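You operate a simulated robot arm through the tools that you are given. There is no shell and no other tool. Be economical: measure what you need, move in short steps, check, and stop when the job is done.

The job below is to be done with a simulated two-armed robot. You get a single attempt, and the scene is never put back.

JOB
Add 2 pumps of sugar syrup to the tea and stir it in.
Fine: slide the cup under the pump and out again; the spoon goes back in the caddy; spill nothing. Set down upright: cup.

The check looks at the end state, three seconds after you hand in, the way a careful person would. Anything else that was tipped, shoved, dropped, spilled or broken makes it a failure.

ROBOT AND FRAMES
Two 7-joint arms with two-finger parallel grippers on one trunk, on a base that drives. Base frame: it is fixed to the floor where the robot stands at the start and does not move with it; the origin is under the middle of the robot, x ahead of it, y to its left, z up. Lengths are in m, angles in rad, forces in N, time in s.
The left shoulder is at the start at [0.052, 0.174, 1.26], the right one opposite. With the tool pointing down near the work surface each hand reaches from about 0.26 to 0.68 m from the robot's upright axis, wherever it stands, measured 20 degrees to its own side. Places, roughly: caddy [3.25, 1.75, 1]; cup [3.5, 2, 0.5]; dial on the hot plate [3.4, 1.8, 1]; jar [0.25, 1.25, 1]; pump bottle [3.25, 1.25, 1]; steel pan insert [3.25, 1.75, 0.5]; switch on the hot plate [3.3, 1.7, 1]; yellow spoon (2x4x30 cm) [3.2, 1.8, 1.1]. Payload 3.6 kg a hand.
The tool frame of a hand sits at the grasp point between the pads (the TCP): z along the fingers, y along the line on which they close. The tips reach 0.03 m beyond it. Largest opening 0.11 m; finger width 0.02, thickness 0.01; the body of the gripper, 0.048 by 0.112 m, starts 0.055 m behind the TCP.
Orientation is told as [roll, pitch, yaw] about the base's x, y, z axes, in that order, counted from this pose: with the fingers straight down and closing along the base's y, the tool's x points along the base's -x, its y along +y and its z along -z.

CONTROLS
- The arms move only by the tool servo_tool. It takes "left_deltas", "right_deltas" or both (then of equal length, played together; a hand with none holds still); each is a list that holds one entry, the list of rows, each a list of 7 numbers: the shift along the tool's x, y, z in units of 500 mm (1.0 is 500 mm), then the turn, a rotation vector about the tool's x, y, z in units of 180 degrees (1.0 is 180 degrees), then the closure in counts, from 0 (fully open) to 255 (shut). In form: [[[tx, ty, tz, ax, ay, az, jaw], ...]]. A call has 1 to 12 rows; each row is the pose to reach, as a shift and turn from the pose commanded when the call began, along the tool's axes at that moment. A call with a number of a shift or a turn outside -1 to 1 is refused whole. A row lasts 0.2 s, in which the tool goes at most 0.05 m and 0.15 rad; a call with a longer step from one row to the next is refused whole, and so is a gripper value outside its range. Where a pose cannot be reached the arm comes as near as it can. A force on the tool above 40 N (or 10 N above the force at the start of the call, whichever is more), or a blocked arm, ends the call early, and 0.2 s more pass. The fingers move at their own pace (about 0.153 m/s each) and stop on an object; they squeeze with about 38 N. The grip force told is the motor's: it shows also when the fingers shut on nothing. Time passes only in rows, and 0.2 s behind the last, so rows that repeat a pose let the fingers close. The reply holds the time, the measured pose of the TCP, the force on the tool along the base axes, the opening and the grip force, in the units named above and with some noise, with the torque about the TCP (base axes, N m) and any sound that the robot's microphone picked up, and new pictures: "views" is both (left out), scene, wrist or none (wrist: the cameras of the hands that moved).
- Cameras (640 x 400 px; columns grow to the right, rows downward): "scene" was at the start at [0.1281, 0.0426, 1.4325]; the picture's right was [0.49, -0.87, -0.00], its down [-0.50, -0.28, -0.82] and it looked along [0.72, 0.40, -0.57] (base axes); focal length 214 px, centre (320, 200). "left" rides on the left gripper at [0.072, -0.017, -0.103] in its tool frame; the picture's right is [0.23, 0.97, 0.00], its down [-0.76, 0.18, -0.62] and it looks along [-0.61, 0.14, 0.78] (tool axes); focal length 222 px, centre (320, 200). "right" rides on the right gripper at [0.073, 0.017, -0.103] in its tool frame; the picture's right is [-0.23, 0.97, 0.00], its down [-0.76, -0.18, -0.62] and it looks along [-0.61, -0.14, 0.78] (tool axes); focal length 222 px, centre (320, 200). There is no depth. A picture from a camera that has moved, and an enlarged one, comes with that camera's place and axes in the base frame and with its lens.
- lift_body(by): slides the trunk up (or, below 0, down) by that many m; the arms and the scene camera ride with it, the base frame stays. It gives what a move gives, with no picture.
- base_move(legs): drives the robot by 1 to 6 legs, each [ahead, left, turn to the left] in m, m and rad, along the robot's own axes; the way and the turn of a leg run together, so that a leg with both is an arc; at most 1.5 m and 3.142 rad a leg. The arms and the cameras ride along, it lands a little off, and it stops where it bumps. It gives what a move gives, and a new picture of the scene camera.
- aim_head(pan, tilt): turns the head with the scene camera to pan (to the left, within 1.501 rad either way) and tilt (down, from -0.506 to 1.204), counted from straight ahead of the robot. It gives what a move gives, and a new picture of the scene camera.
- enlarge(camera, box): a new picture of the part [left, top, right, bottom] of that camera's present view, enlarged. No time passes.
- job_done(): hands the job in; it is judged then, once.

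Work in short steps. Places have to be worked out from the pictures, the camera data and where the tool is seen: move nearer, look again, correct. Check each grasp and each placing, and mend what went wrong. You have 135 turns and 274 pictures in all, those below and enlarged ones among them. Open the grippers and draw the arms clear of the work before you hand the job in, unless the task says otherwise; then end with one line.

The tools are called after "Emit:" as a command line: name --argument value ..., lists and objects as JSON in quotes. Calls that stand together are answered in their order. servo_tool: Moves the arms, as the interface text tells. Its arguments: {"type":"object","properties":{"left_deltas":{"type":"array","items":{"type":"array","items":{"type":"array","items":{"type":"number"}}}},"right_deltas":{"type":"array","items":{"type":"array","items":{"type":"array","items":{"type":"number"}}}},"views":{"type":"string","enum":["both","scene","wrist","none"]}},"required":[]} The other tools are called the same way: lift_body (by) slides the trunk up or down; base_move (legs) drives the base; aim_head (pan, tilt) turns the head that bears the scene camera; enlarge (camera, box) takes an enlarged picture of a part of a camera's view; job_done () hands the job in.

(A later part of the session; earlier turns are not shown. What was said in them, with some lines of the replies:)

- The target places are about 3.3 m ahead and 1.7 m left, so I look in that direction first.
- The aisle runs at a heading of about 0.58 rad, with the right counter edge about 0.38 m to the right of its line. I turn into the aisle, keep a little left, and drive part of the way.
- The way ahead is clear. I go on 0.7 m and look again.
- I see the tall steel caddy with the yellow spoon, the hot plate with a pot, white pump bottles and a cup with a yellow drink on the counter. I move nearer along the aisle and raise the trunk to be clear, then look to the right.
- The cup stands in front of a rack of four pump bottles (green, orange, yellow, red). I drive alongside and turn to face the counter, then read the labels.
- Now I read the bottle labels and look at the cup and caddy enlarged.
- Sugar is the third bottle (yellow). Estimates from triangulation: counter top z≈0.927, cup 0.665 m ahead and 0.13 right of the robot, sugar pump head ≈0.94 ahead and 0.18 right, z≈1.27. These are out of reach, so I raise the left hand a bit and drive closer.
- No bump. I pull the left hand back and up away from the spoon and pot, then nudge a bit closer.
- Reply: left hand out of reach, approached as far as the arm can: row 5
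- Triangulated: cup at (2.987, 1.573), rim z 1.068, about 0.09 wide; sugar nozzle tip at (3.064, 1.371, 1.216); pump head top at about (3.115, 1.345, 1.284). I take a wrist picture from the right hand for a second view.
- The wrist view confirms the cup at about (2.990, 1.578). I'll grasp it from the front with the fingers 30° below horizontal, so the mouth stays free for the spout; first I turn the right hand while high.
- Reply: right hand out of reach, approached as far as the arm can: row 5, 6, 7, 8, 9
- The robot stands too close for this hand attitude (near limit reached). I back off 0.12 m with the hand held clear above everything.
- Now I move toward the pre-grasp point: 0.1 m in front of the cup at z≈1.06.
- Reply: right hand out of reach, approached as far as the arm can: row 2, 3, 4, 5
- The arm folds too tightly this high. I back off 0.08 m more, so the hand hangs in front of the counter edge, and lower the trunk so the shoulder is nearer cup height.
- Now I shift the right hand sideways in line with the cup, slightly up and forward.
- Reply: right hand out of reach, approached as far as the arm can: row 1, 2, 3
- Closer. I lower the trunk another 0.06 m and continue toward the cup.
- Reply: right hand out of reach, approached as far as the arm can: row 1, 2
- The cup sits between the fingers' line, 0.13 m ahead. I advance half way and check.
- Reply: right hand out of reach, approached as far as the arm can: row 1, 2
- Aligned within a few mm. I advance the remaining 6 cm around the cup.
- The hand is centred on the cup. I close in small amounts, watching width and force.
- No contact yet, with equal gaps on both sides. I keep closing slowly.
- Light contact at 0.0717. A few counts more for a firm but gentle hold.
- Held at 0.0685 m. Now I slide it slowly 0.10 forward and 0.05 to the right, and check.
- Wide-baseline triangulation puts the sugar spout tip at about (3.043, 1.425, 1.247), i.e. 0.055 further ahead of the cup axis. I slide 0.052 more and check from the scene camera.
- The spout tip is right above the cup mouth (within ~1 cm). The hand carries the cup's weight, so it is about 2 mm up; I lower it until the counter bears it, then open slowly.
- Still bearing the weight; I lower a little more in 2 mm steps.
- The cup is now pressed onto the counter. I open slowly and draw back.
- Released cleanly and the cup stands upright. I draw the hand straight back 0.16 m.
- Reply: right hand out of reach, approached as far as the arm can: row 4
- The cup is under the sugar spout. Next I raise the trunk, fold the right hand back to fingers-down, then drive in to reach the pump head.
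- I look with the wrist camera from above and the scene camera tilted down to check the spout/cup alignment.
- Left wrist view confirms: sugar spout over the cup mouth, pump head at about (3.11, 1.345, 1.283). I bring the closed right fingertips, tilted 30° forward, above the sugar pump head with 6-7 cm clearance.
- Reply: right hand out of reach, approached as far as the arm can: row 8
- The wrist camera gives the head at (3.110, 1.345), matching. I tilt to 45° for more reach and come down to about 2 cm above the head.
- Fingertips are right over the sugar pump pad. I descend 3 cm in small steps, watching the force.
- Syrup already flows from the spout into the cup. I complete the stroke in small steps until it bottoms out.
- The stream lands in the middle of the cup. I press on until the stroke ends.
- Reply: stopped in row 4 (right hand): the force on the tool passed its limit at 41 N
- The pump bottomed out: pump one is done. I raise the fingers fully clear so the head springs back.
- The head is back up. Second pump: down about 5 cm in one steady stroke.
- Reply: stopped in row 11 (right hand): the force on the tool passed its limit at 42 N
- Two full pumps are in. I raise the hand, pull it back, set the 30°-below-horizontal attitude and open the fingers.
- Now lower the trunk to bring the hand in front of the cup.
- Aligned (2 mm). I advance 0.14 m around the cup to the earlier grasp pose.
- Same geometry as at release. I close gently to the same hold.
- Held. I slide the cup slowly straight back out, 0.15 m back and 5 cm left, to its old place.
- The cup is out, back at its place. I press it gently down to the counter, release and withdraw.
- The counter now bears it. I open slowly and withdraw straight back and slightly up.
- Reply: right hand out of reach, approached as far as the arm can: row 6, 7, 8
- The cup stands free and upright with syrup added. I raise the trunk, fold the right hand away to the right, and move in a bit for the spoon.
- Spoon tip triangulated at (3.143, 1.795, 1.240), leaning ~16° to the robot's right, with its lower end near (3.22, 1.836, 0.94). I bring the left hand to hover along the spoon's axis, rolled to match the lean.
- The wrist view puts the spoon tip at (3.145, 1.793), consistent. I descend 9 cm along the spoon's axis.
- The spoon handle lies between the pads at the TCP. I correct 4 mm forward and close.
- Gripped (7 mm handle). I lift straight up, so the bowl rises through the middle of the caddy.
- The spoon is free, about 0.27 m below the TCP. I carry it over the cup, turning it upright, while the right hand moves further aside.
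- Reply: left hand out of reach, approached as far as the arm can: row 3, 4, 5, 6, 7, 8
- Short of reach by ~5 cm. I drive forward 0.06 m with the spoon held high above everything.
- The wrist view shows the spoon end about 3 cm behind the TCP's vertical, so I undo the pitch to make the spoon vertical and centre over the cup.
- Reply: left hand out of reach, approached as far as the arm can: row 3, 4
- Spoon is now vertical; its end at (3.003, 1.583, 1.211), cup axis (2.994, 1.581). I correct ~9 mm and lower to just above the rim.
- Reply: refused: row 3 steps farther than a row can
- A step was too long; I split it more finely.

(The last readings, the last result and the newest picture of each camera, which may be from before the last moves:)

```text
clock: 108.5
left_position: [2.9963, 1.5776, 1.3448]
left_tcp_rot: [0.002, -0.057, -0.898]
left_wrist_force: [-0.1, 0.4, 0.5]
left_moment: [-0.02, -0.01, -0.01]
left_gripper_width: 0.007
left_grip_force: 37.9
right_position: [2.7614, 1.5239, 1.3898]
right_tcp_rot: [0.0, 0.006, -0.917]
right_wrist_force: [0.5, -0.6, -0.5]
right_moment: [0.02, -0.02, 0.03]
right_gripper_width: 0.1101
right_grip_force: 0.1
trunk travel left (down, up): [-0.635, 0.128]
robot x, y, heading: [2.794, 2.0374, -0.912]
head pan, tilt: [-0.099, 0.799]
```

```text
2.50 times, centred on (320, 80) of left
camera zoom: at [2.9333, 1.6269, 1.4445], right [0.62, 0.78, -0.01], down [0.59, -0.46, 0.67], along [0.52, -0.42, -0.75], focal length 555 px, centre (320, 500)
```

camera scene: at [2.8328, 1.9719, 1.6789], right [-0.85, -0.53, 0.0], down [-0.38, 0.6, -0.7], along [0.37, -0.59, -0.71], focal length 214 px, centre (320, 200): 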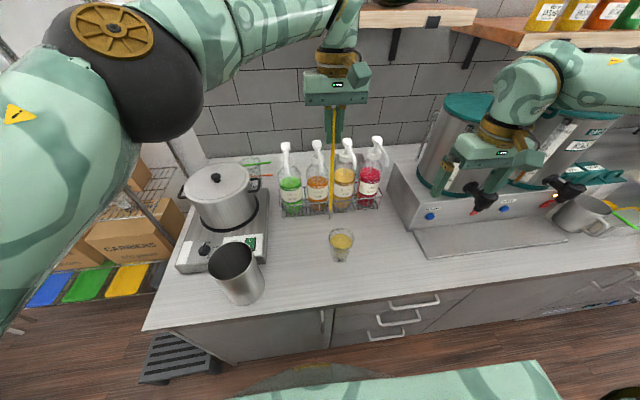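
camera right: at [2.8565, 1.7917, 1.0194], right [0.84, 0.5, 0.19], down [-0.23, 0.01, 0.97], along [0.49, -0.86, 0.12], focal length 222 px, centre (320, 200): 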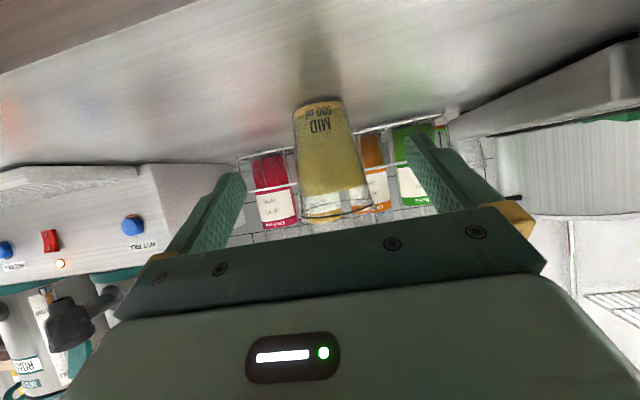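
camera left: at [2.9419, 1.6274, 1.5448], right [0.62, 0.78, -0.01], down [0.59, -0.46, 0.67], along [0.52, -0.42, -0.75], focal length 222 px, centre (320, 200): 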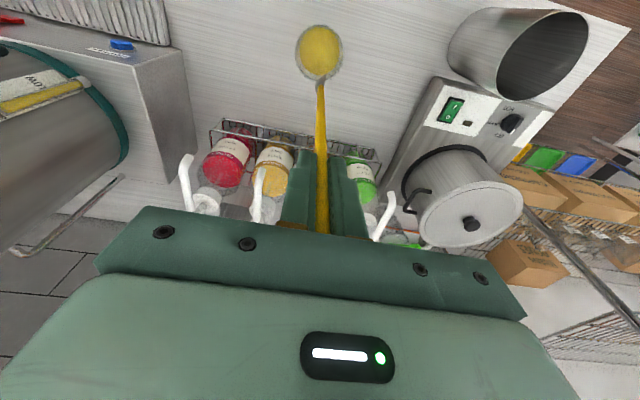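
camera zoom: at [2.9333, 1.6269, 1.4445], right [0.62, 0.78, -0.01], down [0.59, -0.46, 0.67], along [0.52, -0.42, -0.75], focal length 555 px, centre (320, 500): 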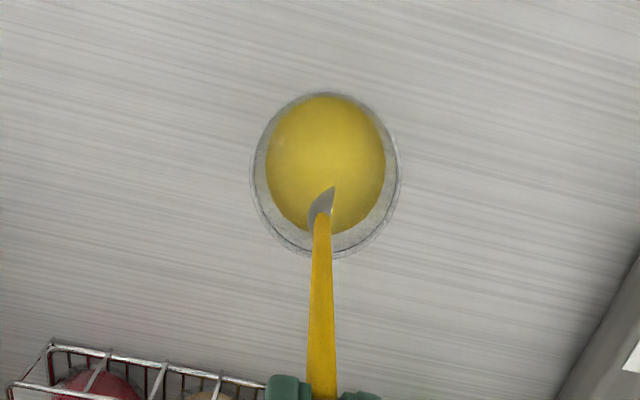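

Spoon end is over the middle of the cup just above the rim. I lower it slowly into the tea to about 3 cm above the counter.

Emit:
servo_tool --left_deltas '[[[0.002, 0, 0.04, 0, 0, 0, 255], [0.005, 0, 0.08, 0, 0, 0, 255], [0.007, 0, 0.12, 0, 0, 0, 255], [0.009, 0, 0.155, 0, 0, 0, 255], [0.011, 0, 0.19, 0, 0, 0, 255], [0.013, 0, 0.225, 0, 0, 0, 255], [0.015, 0, 0.26, 0, 0, 0, 255], [0.016, 0, 0.28, 0, 0, 0, 255]]]' --views "none"

Emit:
enlarge --camera "scene" --box '[280, 160, 400, 280]'

Emit:
enlarge --camera "left" --box '[220, 0, 420, 180]'

```text
clock: 110.3
left_position: [2.9976, 1.5833, 1.2099]
left_tcp_rot: [-0.001, -0.064, -0.901]
left_wrist_force: [-2.5, -1.3, 27.8]
left_moment: [-0.78, 0.44, -0.06]
left_gripper_width: 0.0077
left_grip_force: 38.1
left hand out of reach, approached as far as the arm can: row 8
right_position: [2.7614, 1.5287, 1.3914]
right_tcp_rot: [0.0, 0.001, -0.915]
right_wrist_force: [0.7, -0.2, -0.1]
right_moment: [-0.04, -0.05, 0.05]
right_gripper_width: 0.11
right_grip_force: 0.0
trunk travel left (down, up): [-0.635, 0.128]
robot x, y, heading: [2.793, 2.0413, -0.912]
head pan, tilt: [-0.099, 0.799]
```

```text
3.33 times, centred on (340, 220) of scene
camera zoom: at [2.8394, 1.9663, 1.6788], right [-0.85, -0.53, 0.0], down [-0.38, 0.61, -0.7], along [0.37, -0.59, -0.71], focal length 715 px, centre (253, 133)
```

zoom: 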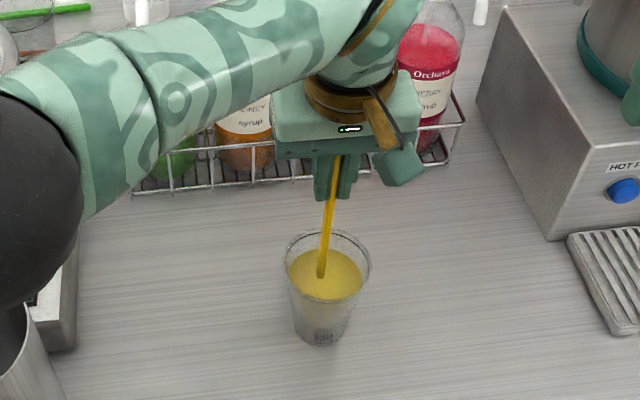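

```text
2.22 times, centred on (320, 90) of left
camera zoom: at [2.9358, 1.633, 1.3086], right [0.62, 0.78, -0.01], down [0.59, -0.45, 0.67], along [0.52, -0.43, -0.74], focal length 494 px, centre (320, 444)
```

zoom: 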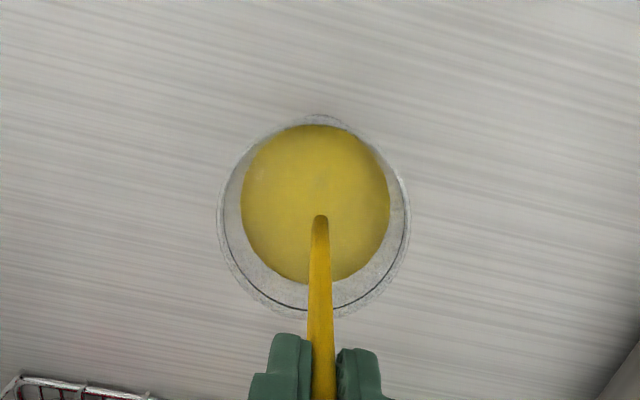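

The spoon touches the cup bottom (28 N up). I raise it 2 cm at once.

Emit:
servo_tool --left_deltas '[[[-0.001, 0, -0.02, 0, 0, 0, 255], [-0.002, 0, -0.04, 0, 0, 0, 255], [-0.002, 0, -0.04, 0, 0, 0, 255]]]' --views "none"

Emit:
enlarge --camera "scene" --box '[280, 160, 400, 280]'

Emit:
enlarge --camera "left" --box '[220, 0, 420, 180]'

```text
clock: 111.1
left_position: [3.0031, 1.5801, 1.2266]
left_tcp_rot: [0.005, -0.056, -0.896]
left_wrist_force: [-0.3, 0.0, -0.3]
left_moment: [0.0, 0.01, 0.02]
left_gripper_width: 0.0074
left_grip_force: 37.9
right_position: [2.7624, 1.5238, 1.3907]
right_tcp_rot: [0.002, 0.006, -0.916]
right_wrist_force: [0.8, 0.5, 0.2]
right_moment: [0.02, 0.01, 0.01]
right_gripper_width: 0.1099
right_grip_force: 0.0
trunk travel left (down, up): [-0.635, 0.128]
robot x, y, heading: [2.7949, 2.0438, -0.911]
head pan, tilt: [-0.099, 0.799]
```

```text
3.33 times, centred on (340, 220) of scene
camera zoom: at [2.8424, 1.9613, 1.678], right [-0.85, -0.53, 0.0], down [-0.38, 0.61, -0.7], along [0.37, -0.59, -0.72], focal length 715 px, centre (253, 133)
```

zoom: 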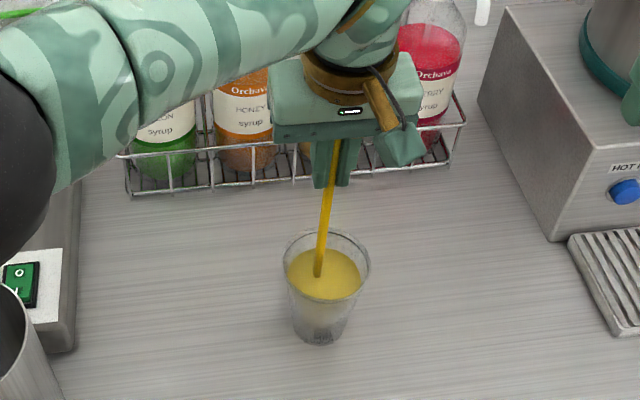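

```text
2.22 times, centred on (320, 90) of left
camera zoom: at [2.9398, 1.6299, 1.325], right [0.62, 0.78, -0.01], down [0.59, -0.46, 0.67], along [0.52, -0.42, -0.75], focal length 494 px, centre (320, 444)
```

zoom: 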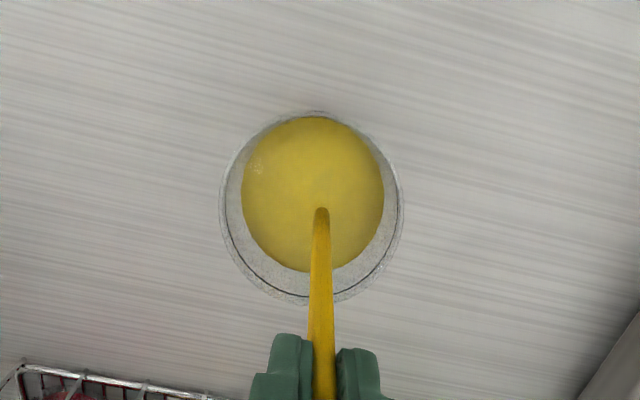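

Force is gone and the cup is still upright and in place. I raise 1 cm more, centre, and stir with small gentle circles.

Emit:
servo_tool --left_deltas '[[[0, -0.01, -0.024, 0, 0, 0, 255], [0, 0.008, -0.024, 0, 0, 0, 255], [0.014, -0.001, -0.024, 0, 0, 0, 255], [0.014, -0.019, -0.024, 0, 0, 0, 255], [0, -0.028, -0.024, 0, 0, 0, 255], [-0.014, -0.019, -0.024, 0, 0, 0, 255], [-0.014, -0.001, -0.024, 0, 0, 0, 255], [0, 0.008, -0.024, 0, 0, 0, 255], [0.014, -0.001, -0.024, 0, 0, 0, 255], [0.014, -0.019, -0.024, 0, 0, 0, 255], [0, -0.028, -0.024, 0, 0, 0, 255], [0, -0.01, -0.024, 0, 0, 0, 255]]]' --views "none"

Emit:
enlarge --camera "scene" --box '[280, 160, 400, 280]'

```text
clock: 113.7
left_position: [2.9977, 1.5762, 1.2381]
left_tcp_rot: [0.005, -0.056, -0.899]
left_wrist_force: [-0.6, 0.5, -0.1]
left_moment: [0.02, 0.0, -0.01]
left_gripper_width: 0.0076
left_grip_force: 38.6
left hand out of reach, approached as far as the arm can: row 5, 6, 11
right_position: [2.7622, 1.5239, 1.3893]
right_tcp_rot: [0.0, 0.004, -0.916]
right_wrist_force: [0.0, -0.2, 0.1]
right_moment: [0.01, 0.0, -0.01]
right_gripper_width: 0.11
right_grip_force: 0.0
trunk travel left (down, up): [-0.635, 0.128]
robot x, y, heading: [2.7908, 2.0394, -0.909]
head pan, tilt: [-0.099, 0.799]
```

```text
3.33 times, centred on (340, 220) of scene
camera zoom: at [2.8425, 1.962, 1.6781], right [-0.85, -0.53, 0.0], down [-0.38, 0.61, -0.7], along [0.37, -0.59, -0.72], focal length 715 px, centre (253, 133)
```

zoom: 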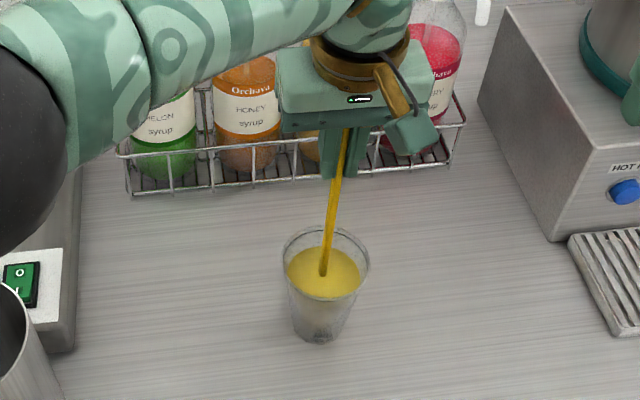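

No forces, the cup is steady. I continue stirring for several more circles.

Emit:
servo_tool --left_deltas '[[[0, 0.022, 0, 0, 0, 0, 255], [0.016, 0.011, 0, 0, 0, 0, 255], [0.016, -0.011, 0, 0, 0, 0, 255], [0, -0.02, 0, 0, 0, 0, 255], [-0.016, -0.011, 0, 0, 0, 0, 255], [-0.016, 0.011, 0, 0, 0, 0, 255], [0, 0.022, 0, 0, 0, 0, 255], [0.016, 0.011, 0, 0, 0, 0, 255], [0.016, -0.011, 0, 0, 0, 0, 255], [0, -0.02, 0, 0, 0, 0, 255], [-0.016, -0.011, 0, 0, 0, 0, 255], [-0.016, 0.011, 0, 0, 0, 0, 255]]]' --views "none"

Emit:
servo_tool --left_deltas '[[[0.016, 0.011, 0, 0, 0, 0, 255], [0.032, 0, 0, 0, 0, 0, 255], [0.032, -0.022, 0, 0, 0, 0, 255], [0.016, -0.031, 0, 0, 0, 0, 255], [0, -0.022, 0, 0, 0, 0, 255], [0, 0, 0, 0, 0, 0, 255], [0.016, 0.011, 0, 0, 0, 0, 255], [0.032, 0, 0, 0, 0, 0, 255], [0.032, -0.022, 0, 0, 0, 0, 255], [0.016, -0.031, 0, 0, 0, 0, 255], [0, -0.022, 0, 0, 0, 0, 255], [0, 0, 0, 0, 0, 0, 255]]]' --views "none"

Emit:
servo_tool --left_deltas '[[[0.016, 0.011, 0, 0, 0, 0, 255], [0.032, 0, 0, 0, 0, 0, 255], [0.032, -0.022, 0, 0, 0, 0, 255], [0.016, -0.031, 0, 0, 0, 0, 255], [0, -0.022, 0, 0, 0, 0, 255], [0, 0, 0, 0, 0, 0, 255], [0.016, 0.011, 0, 0, 0, 0, 255], [0.032, 0, 0, 0, 0, 0, 255], [0.032, -0.022, 0, 0, 0, 0, 255], [0.016, -0.031, 0, 0, 0, 0, 255], [0.016, -0.011, 0, 0, 0, 0, 255], [0.016, -0.011, 0, 0, 0, 0, 255]]]' --views "wrist"

Emit:
enlarge --camera "scene" --box '[280, 160, 400, 280]'

```text
clock: 116.3
left_position: [3.0055, 1.5744, 1.2377]
left_tcp_rot: [0.003, -0.055, -0.898]
left_wrist_force: [-0.9, 1.5, 0.2]
left_moment: [0.09, 0.26, 0.0]
left_gripper_width: 0.0076
left_grip_force: 38.0
left hand out of reach, approached as far as the arm can: row 4, 5, 10, 11
right_position: [2.762, 1.5246, 1.3891]
right_tcp_rot: [-0.002, 0.005, -0.917]
right_wrist_force: [0.2, 1.2, 0.2]
right_moment: [-0.01, -0.02, -0.02]
right_gripper_width: 0.11
right_grip_force: 0.1
trunk travel left (down, up): [-0.635, 0.128]
robot x, y, heading: [2.7927, 2.0439, -0.909]
head pan, tilt: [-0.099, 0.799]
```

```text
clock: 118.9
left_position: [3.0055, 1.5754, 1.2394]
left_tcp_rot: [0.004, -0.056, -0.899]
left_wrist_force: [-0.6, -0.3, -0.6]
left_moment: [0.02, 0.16, -0.03]
left_gripper_width: 0.0075
left_grip_force: 37.6
left hand out of reach, approached as far as the arm can: row 4, 5, 10, 11
right_position: [2.7629, 1.5238, 1.3895]
right_tcp_rot: [0.0, 0.004, -0.917]
right_wrist_force: [-0.2, 0.0, -0.7]
right_moment: [0.01, 0.01, 0.02]
right_gripper_width: 0.1101
right_grip_force: 0.2
trunk travel left (down, up): [-0.635, 0.128]
robot x, y, heading: [2.7948, 2.0487, -0.91]
head pan, tilt: [-0.099, 0.799]
```

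```text
clock: 121.5
left_position: [2.9964, 1.577, 1.2379]
left_tcp_rot: [0.003, -0.057, -0.898]
left_wrist_force: [0.2, -0.1, -0.1]
left_moment: [-0.04, 0.03, -0.02]
left_gripper_width: 0.0074
left_grip_force: 37.4
left hand out of reach, approached as far as the arm can: row 4, 5, 10
right_position: [2.7617, 1.5235, 1.39]
right_tcp_rot: [0.0, 0.005, -0.917]
right_wrist_force: [-0.4, -0.1, 0.4]
right_moment: [-0.01, 0.04, -0.01]
right_gripper_width: 0.11
right_grip_force: 0.1
trunk travel left (down, up): [-0.635, 0.128]
robot x, y, heading: [2.7959, 2.04, -0.91]
head pan, tilt: [-0.099, 0.799]
camera left: at [2.9338, 1.6267, 1.3362], right [0.62, 0.78, -0.01], down [0.59, -0.46, 0.67], along [0.52, -0.42, -0.75], focal length 222 px, centre (320, 200)
```

left: 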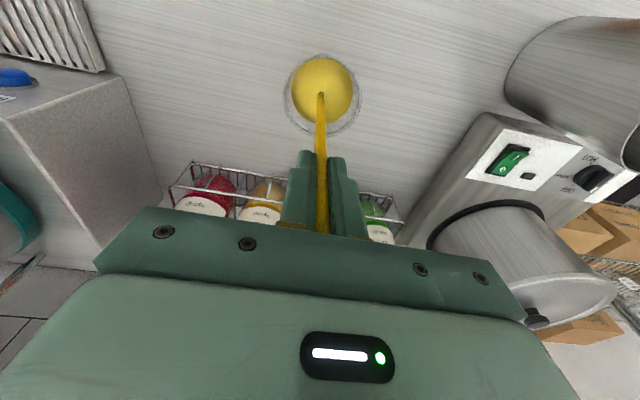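

```text
3.33 times, centred on (340, 220) of scene
camera zoom: at [2.8419, 1.9617, 1.6781], right [-0.85, -0.53, 0.0], down [-0.38, 0.61, -0.7], along [0.37, -0.59, -0.72], focal length 715 px, centre (253, 133)
```

zoom: 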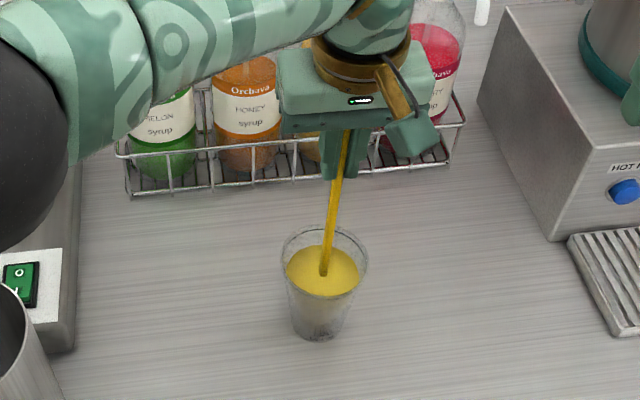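

Stirring runs freely. I do one more round lower down, near the bottom where syrup settles.

Emit:
servo_tool --left_deltas '[[[0.001, 0, 0.02, 0, 0, 0, 255], [0.001, 0.018, 0.02, 0, 0, 0, 255], [0.011, 0.009, 0.02, 0, 0, 0, 255], [0.011, -0.009, 0.02, 0, 0, 0, 255], [0.001, -0.016, 0.02, 0, 0, 0, 255], [-0.009, -0.009, 0.02, 0, 0, 0, 255], [-0.009, 0.009, 0.02, 0, 0, 0, 255], [0.001, 0.018, 0.02, 0, 0, 0, 255], [0.011, 0.009, 0.02, 0, 0, 0, 255], [0.011, -0.009, 0.02, 0, 0, 0, 255], [0.001, -0.016, 0.02, 0, 0, 0, 255], [0.001, 0, 0.02, 0, 0, 0, 255]]]' --views "none"

Emit:
servo_tool --left_deltas '[[[0, 0.018, -0.01, 0, 0, 0, 255], [0.014, 0.009, -0.01, 0, 0, 0, 255], [0.014, -0.009, -0.01, 0, 0, 0, 255], [0, -0.016, -0.01, 0, 0, 0, 255], [-0.012, -0.009, -0.01, 0, 0, 0, 255], [-0.012, 0.009, -0.01, 0, 0, 0, 255], [0, 0.018, -0.01, 0, 0, 0, 255], [0.014, 0.009, -0.01, 0, 0, 0, 255], [0.014, -0.009, -0.01, 0, 0, 0, 255], [0, -0.016, -0.01, 0, 0, 0, 255], [0, 0, -0.01, 0, 0, 0, 255], [0, 0, -0.01, 0, 0, 0, 255]]]' --views "none"

Emit:
enlarge --camera "scene" --box '[300, 200, 380, 270]'

```text
clock: 124.1
left_position: [2.9964, 1.5772, 1.2282]
left_tcp_rot: [0.001, -0.055, -0.899]
left_wrist_force: [0.5, -1.0, -0.3]
left_moment: [0.05, 0.02, -0.05]
left_gripper_width: 0.0075
left_grip_force: 37.9
left hand out of reach, approached as far as the arm can: row 5, 6, 11
right_position: [2.7634, 1.5247, 1.39]
right_tcp_rot: [0.001, 0.006, -0.916]
right_wrist_force: [0.5, 0.7, 0.8]
right_moment: [-0.01, 0.03, -0.03]
right_gripper_width: 0.1098
right_grip_force: 0.0
trunk travel left (down, up): [-0.635, 0.128]
robot x, y, heading: [2.7893, 2.0371, -0.91]
head pan, tilt: [-0.099, 0.799]
```

```text
clock: 126.7
left_position: [2.9972, 1.5773, 1.2345]
left_tcp_rot: [0.004, -0.056, -0.899]
left_wrist_force: [-0.2, 0.0, -0.3]
left_moment: [-0.03, -0.02, -0.04]
left_gripper_width: 0.0074
left_grip_force: 37.9
left hand out of reach, approached as far as the arm can: row 4, 5, 10
right_position: [2.762, 1.5238, 1.3897]
right_tcp_rot: [0.001, 0.006, -0.916]
right_wrist_force: [-0.5, -0.1, -0.2]
right_moment: [0.02, 0.01, 0.01]
right_gripper_width: 0.1097
right_grip_force: 0.1
trunk travel left (down, up): [-0.635, 0.128]
robot x, y, heading: [2.7936, 2.0386, -0.914]
head pan, tilt: [-0.099, 0.799]
```

```text
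5.71 times, centred on (340, 235) of scene
camera zoom: at [2.842, 1.9617, 1.6781], right [-0.85, -0.53, 0.0], down [-0.38, 0.61, -0.7], along [0.37, -0.59, -0.72], focal length 1226 px, centre (206, 0)
```

zoom: 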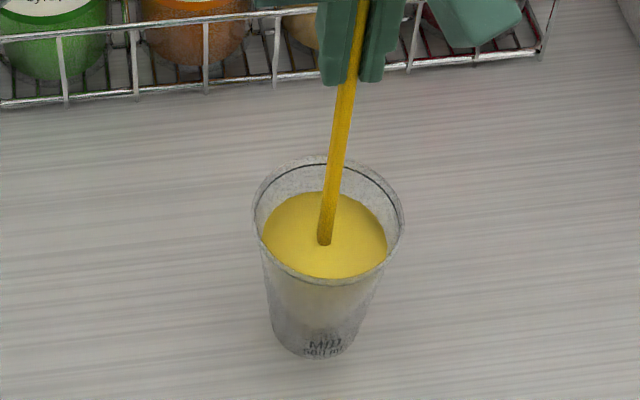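

Well mixed. I raise the spoon out slowly and hold it above the cup to drip.

Emit:
servo_tool --left_deltas '[[[-0.003, 0, -0.05, 0, 0, 0, 255], [-0.006, 0, -0.1, 0, 0, 0, 255], [-0.009, 0, -0.14, 0, 0, 0, 255], [-0.011, 0, -0.18, 0, 0, 0, 255], [-0.013, 0, -0.22, 0, 0, 0, 255], [-0.015, 0, -0.26, 0, 0, 0, 255], [-0.017, 0, -0.3, 0, 0, 0, 255], [-0.017, 0, -0.3, 0, 0, 0, 255], [-0.017, 0, -0.3, 0, 0, 0, 255], [-0.017, 0, -0.3, 0, 0, 0, 255], [-0.017, 0, -0.3, 0, 0, 0, 255], [-0.017, 0, -0.3, 0, 0, 0, 255]]]' --views "none"

Emit:
servo_tool --left_deltas '[[[0, 0, 0, 0, 0, 0, 255], [0, 0, 0, 0, 0, 0, 255], [0, 0, 0, 0, 0, 0, 255], [0, 0, 0, 0, 0, 0, 255], [0, 0, 0, 0, 0, 0, 255], [0, 0, 0, 0, 0, 0, 255], [0, 0, 0, 0, 0, 0, 255], [0, 0, 0, 0, 0, 0, 255], [0, 0, 0, 0, 0, 0, 255], [0, 0, 0, 0, 0, 0, 255]]]' --views "wrist"

Emit:
enlarge --camera "scene" --box '[280, 130, 400, 270]'

```text
clock: 129.3
left_position: [2.9959, 1.5776, 1.3822]
left_tcp_rot: [0.004, -0.056, -0.9]
left_wrist_force: [-0.9, 0.5, -1.4]
left_moment: [0.02, -0.03, 0.02]
left_gripper_width: 0.0077
left_grip_force: 38.2
right_position: [2.763, 1.5235, 1.3896]
right_tcp_rot: [0.001, 0.006, -0.917]
right_wrist_force: [-0.6, -0.4, 0.2]
right_moment: [0.03, -0.01, 0.01]
right_gripper_width: 0.11
right_grip_force: 0.0
trunk travel left (down, up): [-0.635, 0.128]
robot x, y, heading: [2.7973, 2.0432, -0.914]
head pan, tilt: [-0.099, 0.799]
```

```text
clock: 131.5
left_position: [2.9969, 1.5774, 1.3814]
left_tcp_rot: [0.003, -0.056, -0.899]
left_wrist_force: [0.2, 0.7, -0.6]
left_moment: [0.03, 0.0, 0.0]
left_gripper_width: 0.0074
left_grip_force: 38.3
right_position: [2.7626, 1.5247, 1.3895]
right_tcp_rot: [0.001, 0.005, -0.916]
right_wrist_force: [-0.2, 0.0, 0.1]
right_moment: [0.02, 0.0, -0.01]
right_gripper_width: 0.11
right_grip_force: 0.1
trunk travel left (down, up): [-0.635, 0.128]
robot x, y, heading: [2.794, 2.0408, -0.91]
head pan, tilt: [-0.099, 0.799]
camera left: at [2.9343, 1.6268, 1.4816], right [0.62, 0.78, -0.01], down [0.59, -0.46, 0.67], along [0.52, -0.42, -0.75], focal length 222 px, centre (320, 200)
```

left: 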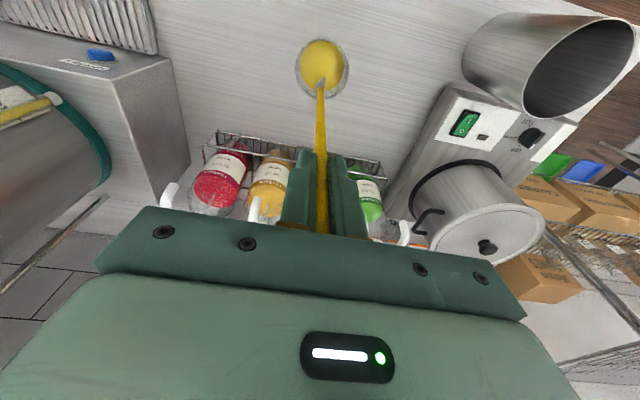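

```text
2.86 times, centred on (340, 200) of scene
camera zoom: at [2.8424, 1.9619, 1.6781], right [-0.85, -0.53, 0.0], down [-0.38, 0.61, -0.7], along [0.37, -0.59, -0.72], focal length 613 px, centre (263, 200)
```

zoom: 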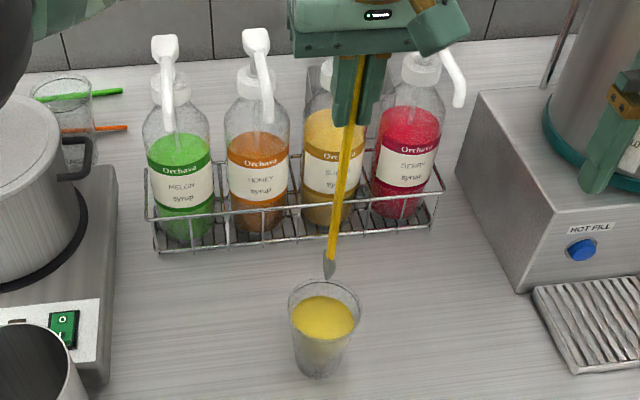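

No dripping. I carry the spoon back to the pose above the caddy from which I lifted it, rising early.

Emit:
servo_tool --left_deltas '[[[0.01, 0.03, -0.07, -0.01, 0.002, 0, 255], [0.03, 0.09, -0.13, -0.02, 0.004, 0, 255], [0.05, 0.16, -0.18, -0.03, 0.006, 0, 255], [0.07, 0.235, -0.22, -0.042, 0.009, 0, 255], [0.09, 0.31, -0.24, -0.054, 0.012, 0, 255], [0.11, 0.385, -0.25, -0.066, 0.014, 0, 255], [0.13, 0.46, -0.258, -0.078, 0.016, 0, 255], [0.142, 0.525, -0.258, -0.089, 0.018, 0, 255], [0.142, 0.525, -0.258, -0.089, 0.018, 0, 255]]]'

Emit:
aim_head --pan 0.2 --tilt 0.9

Emit:
enlarge --camera "scene" --box '[200, 60, 400, 280]'

```text
clock: 133.5
left_position: [3.1519, 1.7996, 1.5111]
left_tcp_rot: [0.286, 0.001, -0.89]
left_wrist_force: [0.3, -0.1, -0.3]
left_moment: [-0.02, 0.01, 0.02]
left_gripper_width: 0.0074
left_grip_force: 37.9
right_position: [2.7626, 1.524, 1.389]
right_tcp_rot: [-0.001, 0.004, -0.916]
right_wrist_force: [0.4, -0.2, -0.1]
right_moment: [0.03, -0.03, 0.03]
right_gripper_width: 0.1098
right_grip_force: 0.0
trunk travel left (down, up): [-0.635, 0.128]
robot x, y, heading: [2.7919, 2.0429, -0.908]
head pan, tilt: [-0.099, 0.799]
camera scene: at [2.8422, 1.9614, 1.678], right [-0.85, -0.53, 0.0], down [-0.38, 0.61, -0.7], along [0.37, -0.59, -0.72], focal length 214 px, centre (320, 200)
camera left: at [3.0709, 1.8263, 1.6059], right [0.58, 0.76, 0.27], down [0.48, -0.59, 0.65], along [0.66, -0.25, -0.71], focal length 222 px, centre (320, 200)
```

scene: 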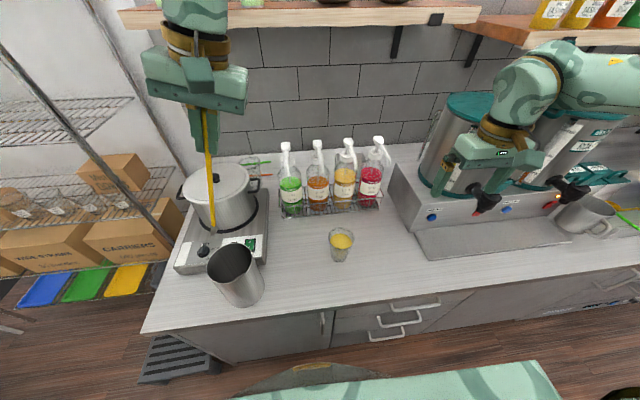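
left: 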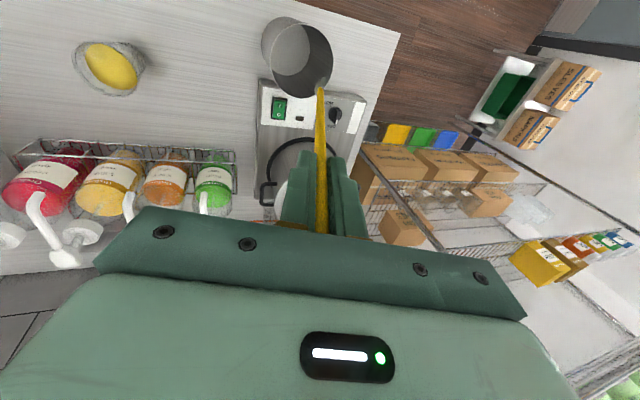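

```text
clock: 134.3
left_position: [3.1521, 1.7999, 1.5101]
left_tcp_rot: [0.282, 0.0, -0.888]
left_wrist_force: [0.0, -0.5, 0.0]
left_moment: [-0.02, 0.05, -0.02]
left_gripper_width: 0.0073
left_grip_force: 37.8
right_position: [2.7631, 1.5247, 1.3894]
right_tcp_rot: [-0.001, 0.006, -0.916]
right_wrist_force: [0.2, -0.2, 0.0]
right_moment: [-0.02, -0.03, 0.0]
right_gripper_width: 0.1101
right_grip_force: 0.0
trunk travel left (down, up): [-0.635, 0.128]
robot x, y, heading: [2.7919, 2.0413, -0.913]
head pan, tilt: [0.201, 0.901]
camera scene: at [2.8569, 1.9811, 1.6702], right [-0.65, -0.76, 0.0], down [-0.59, 0.51, -0.62], along [0.47, -0.41, -0.78], focal length 214 px, centre (320, 200)
```

scene: 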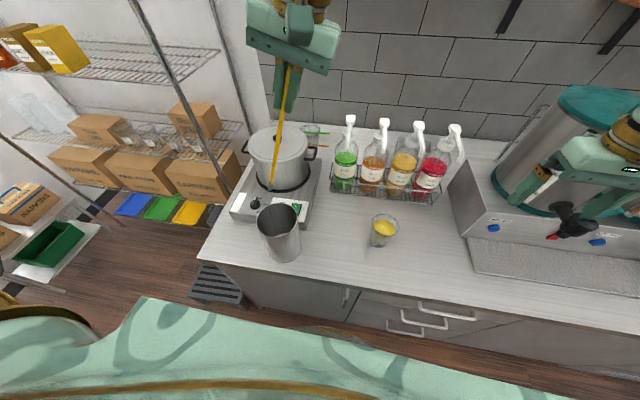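

```text
1.82 times, centred on (300, 170) of scene
camera zoom: at [2.8569, 1.9811, 1.6702], right [-0.65, -0.76, 0.0], down [-0.59, 0.51, -0.62], along [0.47, -0.41, -0.78], focal length 390 px, centre (356, 254)
```

zoom: 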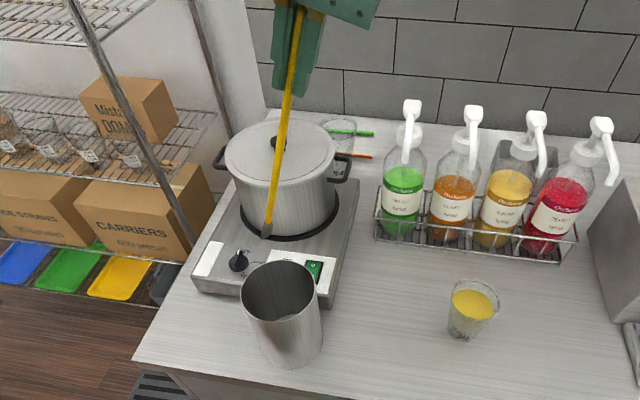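

The pose matches the lift-out pose within 2 mm. I lower 0.13 m first and check that the end is over the opening.

Emit:
servo_tool --left_deltas '[[[0, -0.022, 0.077, 0, 0, 0, 255], [0, -0.045, 0.154, 0, 0, 0, 255], [0, -0.068, 0.23, 0, 0, 0, 255], [0, -0.075, 0.25, 0, 0, 0, 255]]]' --views "wrist"

Emit:
enlarge --camera "scene" --box '[220, 80, 360, 270]'

```text
clock: 135.3
left_position: [3.1516, 1.8004, 1.3783]
left_tcp_rot: [0.283, -0.004, -0.89]
left_wrist_force: [0.3, 0.3, -0.8]
left_moment: [0.01, -0.01, -0.01]
left_gripper_width: 0.0072
left_grip_force: 38.3
right_position: [2.7633, 1.5244, 1.3894]
right_tcp_rot: [0.0, 0.006, -0.916]
right_wrist_force: [0.0, 0.0, -0.2]
right_moment: [0.01, 0.0, -0.01]
right_gripper_width: 0.1101
right_grip_force: 0.0
trunk travel left (down, up): [-0.635, 0.128]
robot x, y, heading: [2.7932, 2.0378, -0.909]
head pan, tilt: [0.201, 0.901]
camera left: at [3.0698, 1.8279, 1.473], right [0.58, 0.77, 0.27], down [0.48, -0.59, 0.65], along [0.66, -0.25, -0.71], focal length 222 px, centre (320, 200)
```

left: 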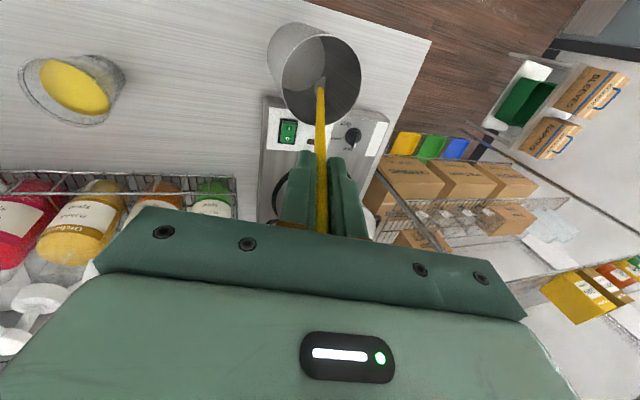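

```text
2.11 times, centred on (290, 175) of scene
camera zoom: at [2.8571, 1.981, 1.6702], right [-0.65, -0.76, 0.0], down [-0.59, 0.51, -0.62], along [0.47, -0.4, -0.78], focal length 452 px, centre (383, 253)
```

zoom: 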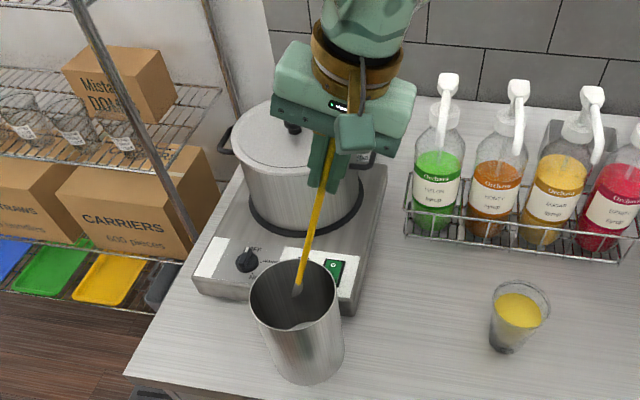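

The spoon end is inside the opening. I lower the rest, slowing toward the bottom.

Emit:
servo_tool --left_deltas '[[[0, -0.02, 0.07, 0, 0, 0, 255], [0, -0.04, 0.14, 0, 0, 0, 255], [0, -0.06, 0.21, 0, 0, 0, 255], [0, -0.075, 0.26, 0, 0, 0, 255], [0, -0.085, 0.295, 0, 0, 0, 255], [0, -0.092, 0.318, 0, 0, 0, 255]]]'

Emit:
enlarge --camera "scene" --box '[220, 80, 360, 270]'

```text
clock: 136.7
left_position: [3.1517, 1.7999, 1.2132]
left_tcp_rot: [0.282, 0.0, -0.889]
left_wrist_force: [0.2, 1.0, -0.1]
left_moment: [0.11, -0.06, -0.01]
left_gripper_width: 0.0074
left_grip_force: 38.6
right_position: [2.7621, 1.5241, 1.3909]
right_tcp_rot: [0.0, 0.006, -0.916]
right_wrist_force: [-0.1, -0.2, 0.5]
right_moment: [0.05, 0.04, -0.04]
right_gripper_width: 0.1099
right_grip_force: 0.1
trunk travel left (down, up): [-0.635, 0.128]
robot x, y, heading: [2.7966, 2.0375, -0.913]
head pan, tilt: [0.201, 0.901]
camera scene: at [2.8571, 1.9816, 1.6702], right [-0.65, -0.76, 0.0], down [-0.59, 0.51, -0.62], along [0.47, -0.41, -0.78], focal length 214 px, centre (320, 200)
camera left: at [3.0705, 1.8278, 1.3075], right [0.58, 0.77, 0.27], down [0.48, -0.59, 0.65], along [0.66, -0.25, -0.71], focal length 222 px, centre (320, 200)
```

scene: 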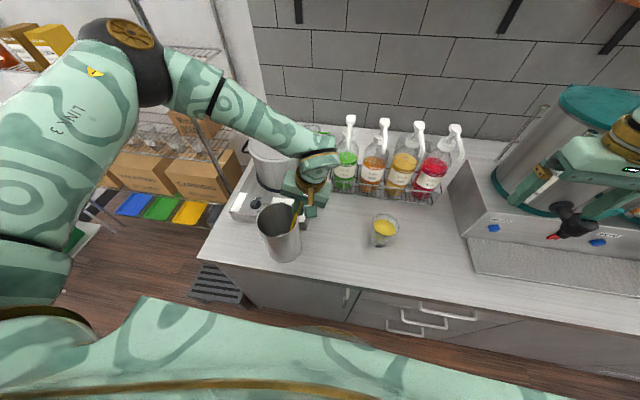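
left: 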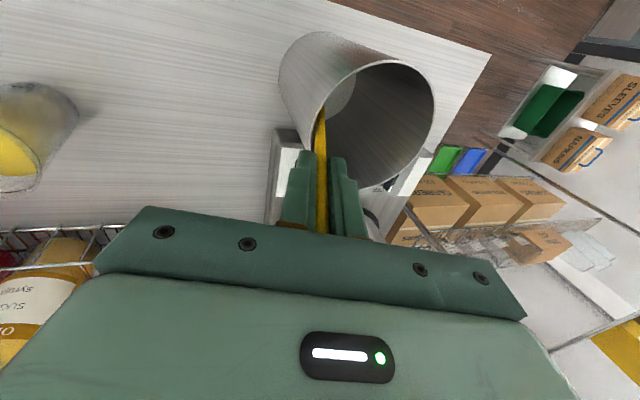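

```text
2.11 times, centred on (290, 175) of scene
camera zoom: at [2.8571, 1.9816, 1.6702], right [-0.65, -0.76, 0.0], down [-0.59, 0.51, -0.62], along [0.47, -0.41, -0.78], focal length 452 px, centre (383, 253)
```

zoom: 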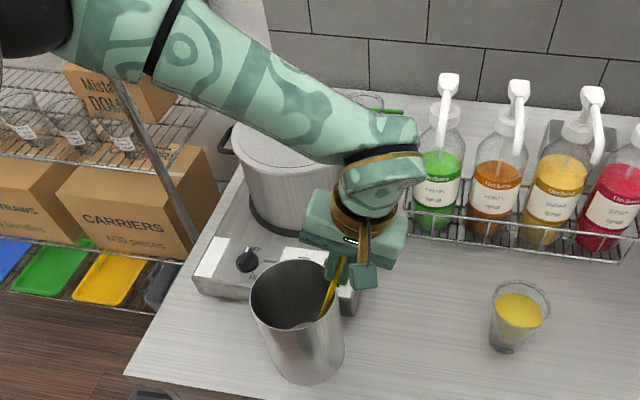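

Nearly down (1 cm above the lift-off height, light touch). I lower 7 mm more, then open a little.

Emit:
servo_tool --left_deltas '[[[0, -0.002, 0.007, 0, 0, 0, 255], [0, -0.004, 0.014, 0, 0, 0, 255], [0, -0.004, 0.014, 0, 0, 0, 230], [0, -0.004, 0.014, 0, 0, 0, 180], [0, -0.004, 0.014, 0, 0, 0, 120], [0, -0.004, 0.014, 0, 0, 0, 110]]]' --views "wrist"

```text
clock: 138.1
left_position: [3.1516, 1.8007, 1.2057]
left_tcp_rot: [0.283, -0.001, -0.89]
left_wrist_force: [0.6, 0.3, 0.3]
left_moment: [0.0, 0.01, 0.01]
left_gripper_width: 0.0626
left_grip_force: 0.1
right_position: [2.7633, 1.5239, 1.3893]
right_tcp_rot: [0.001, 0.005, -0.915]
right_wrist_force: [0.3, 0.6, -0.6]
right_moment: [-0.02, 0.0, -0.03]
right_gripper_width: 0.1099
right_grip_force: 0.0
trunk travel left (down, up): [-0.635, 0.128]
robot x, y, heading: [2.7935, 2.0392, -0.912]
head pan, tilt: [0.201, 0.901]
camera left: at [3.071, 1.8284, 1.3005], right [0.58, 0.76, 0.27], down [0.48, -0.59, 0.65], along [0.66, -0.25, -0.71], focal length 222 px, centre (320, 200)
```

left: 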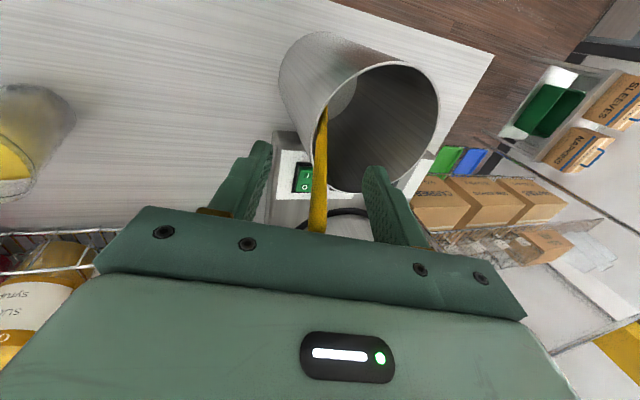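

The spoon rests against the caddy rim as before. I withdraw the hand along its axis, upward, away from the spoon.

Emit:
servo_tool --left_deltas '[[[0, 0, -0.06, 0, 0, 0, 100], [0, 0, -0.14, 0, 0, 0, 80], [0, 0, -0.22, 0, 0, 0, 60], [0, 0.01, -0.3, 0.02, 0, 0, 0], [0.04, 0.05, -0.37, 0.04, 0, 0, 0], [0.08, 0.09, -0.44, 0.06, 0, 0, 0], [0.12, 0.13, -0.5, 0.08, 0, 0, 0], [0.16, 0.18, -0.54, 0.089, 0, 0, 0]]]' --views "scene"

Emit:
enlarge --camera "scene" --box '[200, 100, 480, 280]'

```text
clock: 139.9
left_position: [3.1097, 1.8744, 1.4922]
left_tcp_rot: [0.001, -0.002, -0.892]
left_wrist_force: [0.3, 0.7, 0.2]
left_moment: [-0.02, 0.02, -0.02]
left_gripper_width: 0.1103
left_grip_force: 0.1
right_position: [2.7635, 1.5253, 1.3908]
right_tcp_rot: [-0.004, 0.005, -0.917]
right_wrist_force: [0.3, 0.3, 0.1]
right_moment: [0.0, 0.01, 0.01]
right_gripper_width: 0.11
right_grip_force: 0.1
trunk travel left (down, up): [-0.635, 0.128]
robot x, y, heading: [2.7955, 2.0425, -0.915]
head pan, tilt: [0.201, 0.901]
camera scene: at [2.8574, 1.9834, 1.6702], right [-0.65, -0.76, 0.0], down [-0.59, 0.51, -0.62], along [0.47, -0.41, -0.78], focal length 214 px, centre (320, 200)
```

scene: 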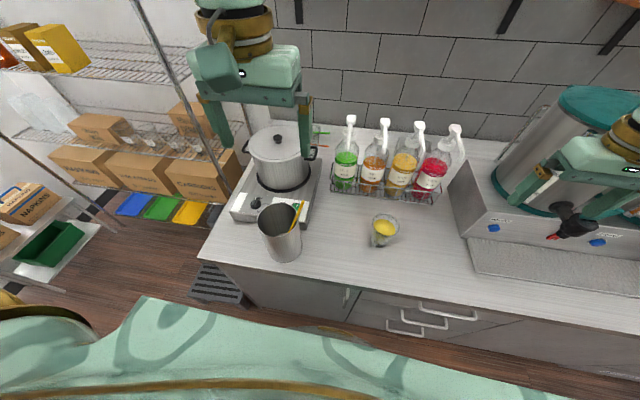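

```text
2.22 times, centred on (340, 190) of scene
camera zoom: at [2.8574, 1.9834, 1.6702], right [-0.65, -0.76, 0.0], down [-0.59, 0.51, -0.62], along [0.47, -0.41, -0.78], focal length 477 px, centre (276, 222)
```

zoom: 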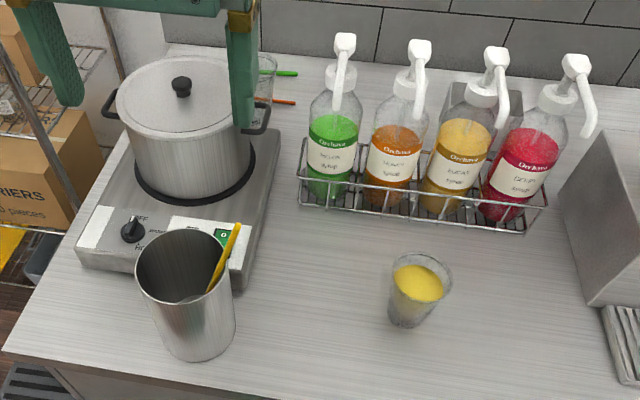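

All in place: the spoon is in the caddy, the cup upright, the counter clean and dry. I back the robot off to draw the arms clear and take a last look.

Emit:
base_move --legs '[[-0.25, 0, 0]]'

Emit:
enlarge --camera "scene" --box '[180, 60, 460, 240]'

```text
clock: 141.7
left_position: [2.9554, 2.0683, 1.4905]
left_tcp_rot: [0.005, 0.0, -0.893]
left_wrist_force: [0.7, -0.5, -0.5]
left_moment: [0.0, 0.01, 0.0]
left_gripper_width: 0.1102
left_grip_force: 0.1
right_position: [2.6079, 1.7236, 1.3906]
right_tcp_rot: [0.003, 0.006, -0.918]
right_wrist_force: [0.2, -0.4, -0.2]
right_moment: [0.02, -0.02, 0.01]
right_gripper_width: 0.11
right_grip_force: 0.1
trunk travel left (down, up): [-0.635, 0.128]
robot x, y, heading: [2.6401, 2.2408, -0.912]
head pan, tilt: [0.201, 0.901]
camera scene: at [2.7032, 2.18, 1.6701], right [-0.65, -0.76, 0.0], down [-0.59, 0.51, -0.62], along [0.47, -0.41, -0.78], focal length 214 px, centre (320, 200)
```

scene: 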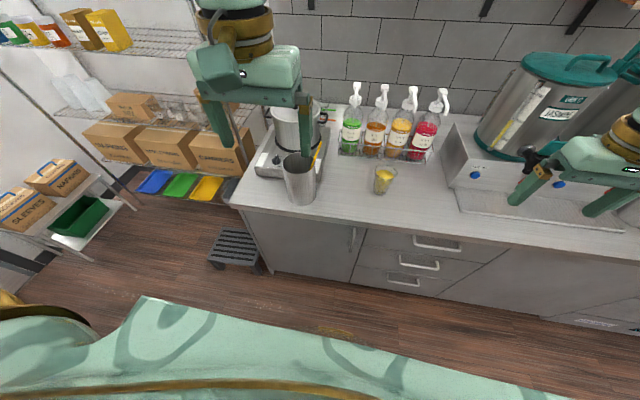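

```text
2.22 times, centred on (320, 150) of scene
camera zoom: at [2.7032, 2.18, 1.6701], right [-0.65, -0.76, 0.0], down [-0.59, 0.51, -0.62], along [0.47, -0.41, -0.78], focal length 477 px, centre (320, 311)
```

zoom: 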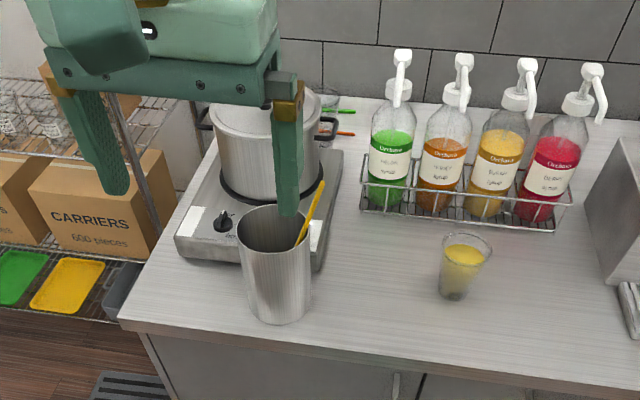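

Everything stands as it should and the hands are empty and clear, so I hand the job in.

Emit:
job_done

```text
The job is handed in.
```

I added two full pumps of sugar syrup to the tea and stirred it in. The cup stands upright at its old place, the spoon is back in the caddy, and I saw no spills.
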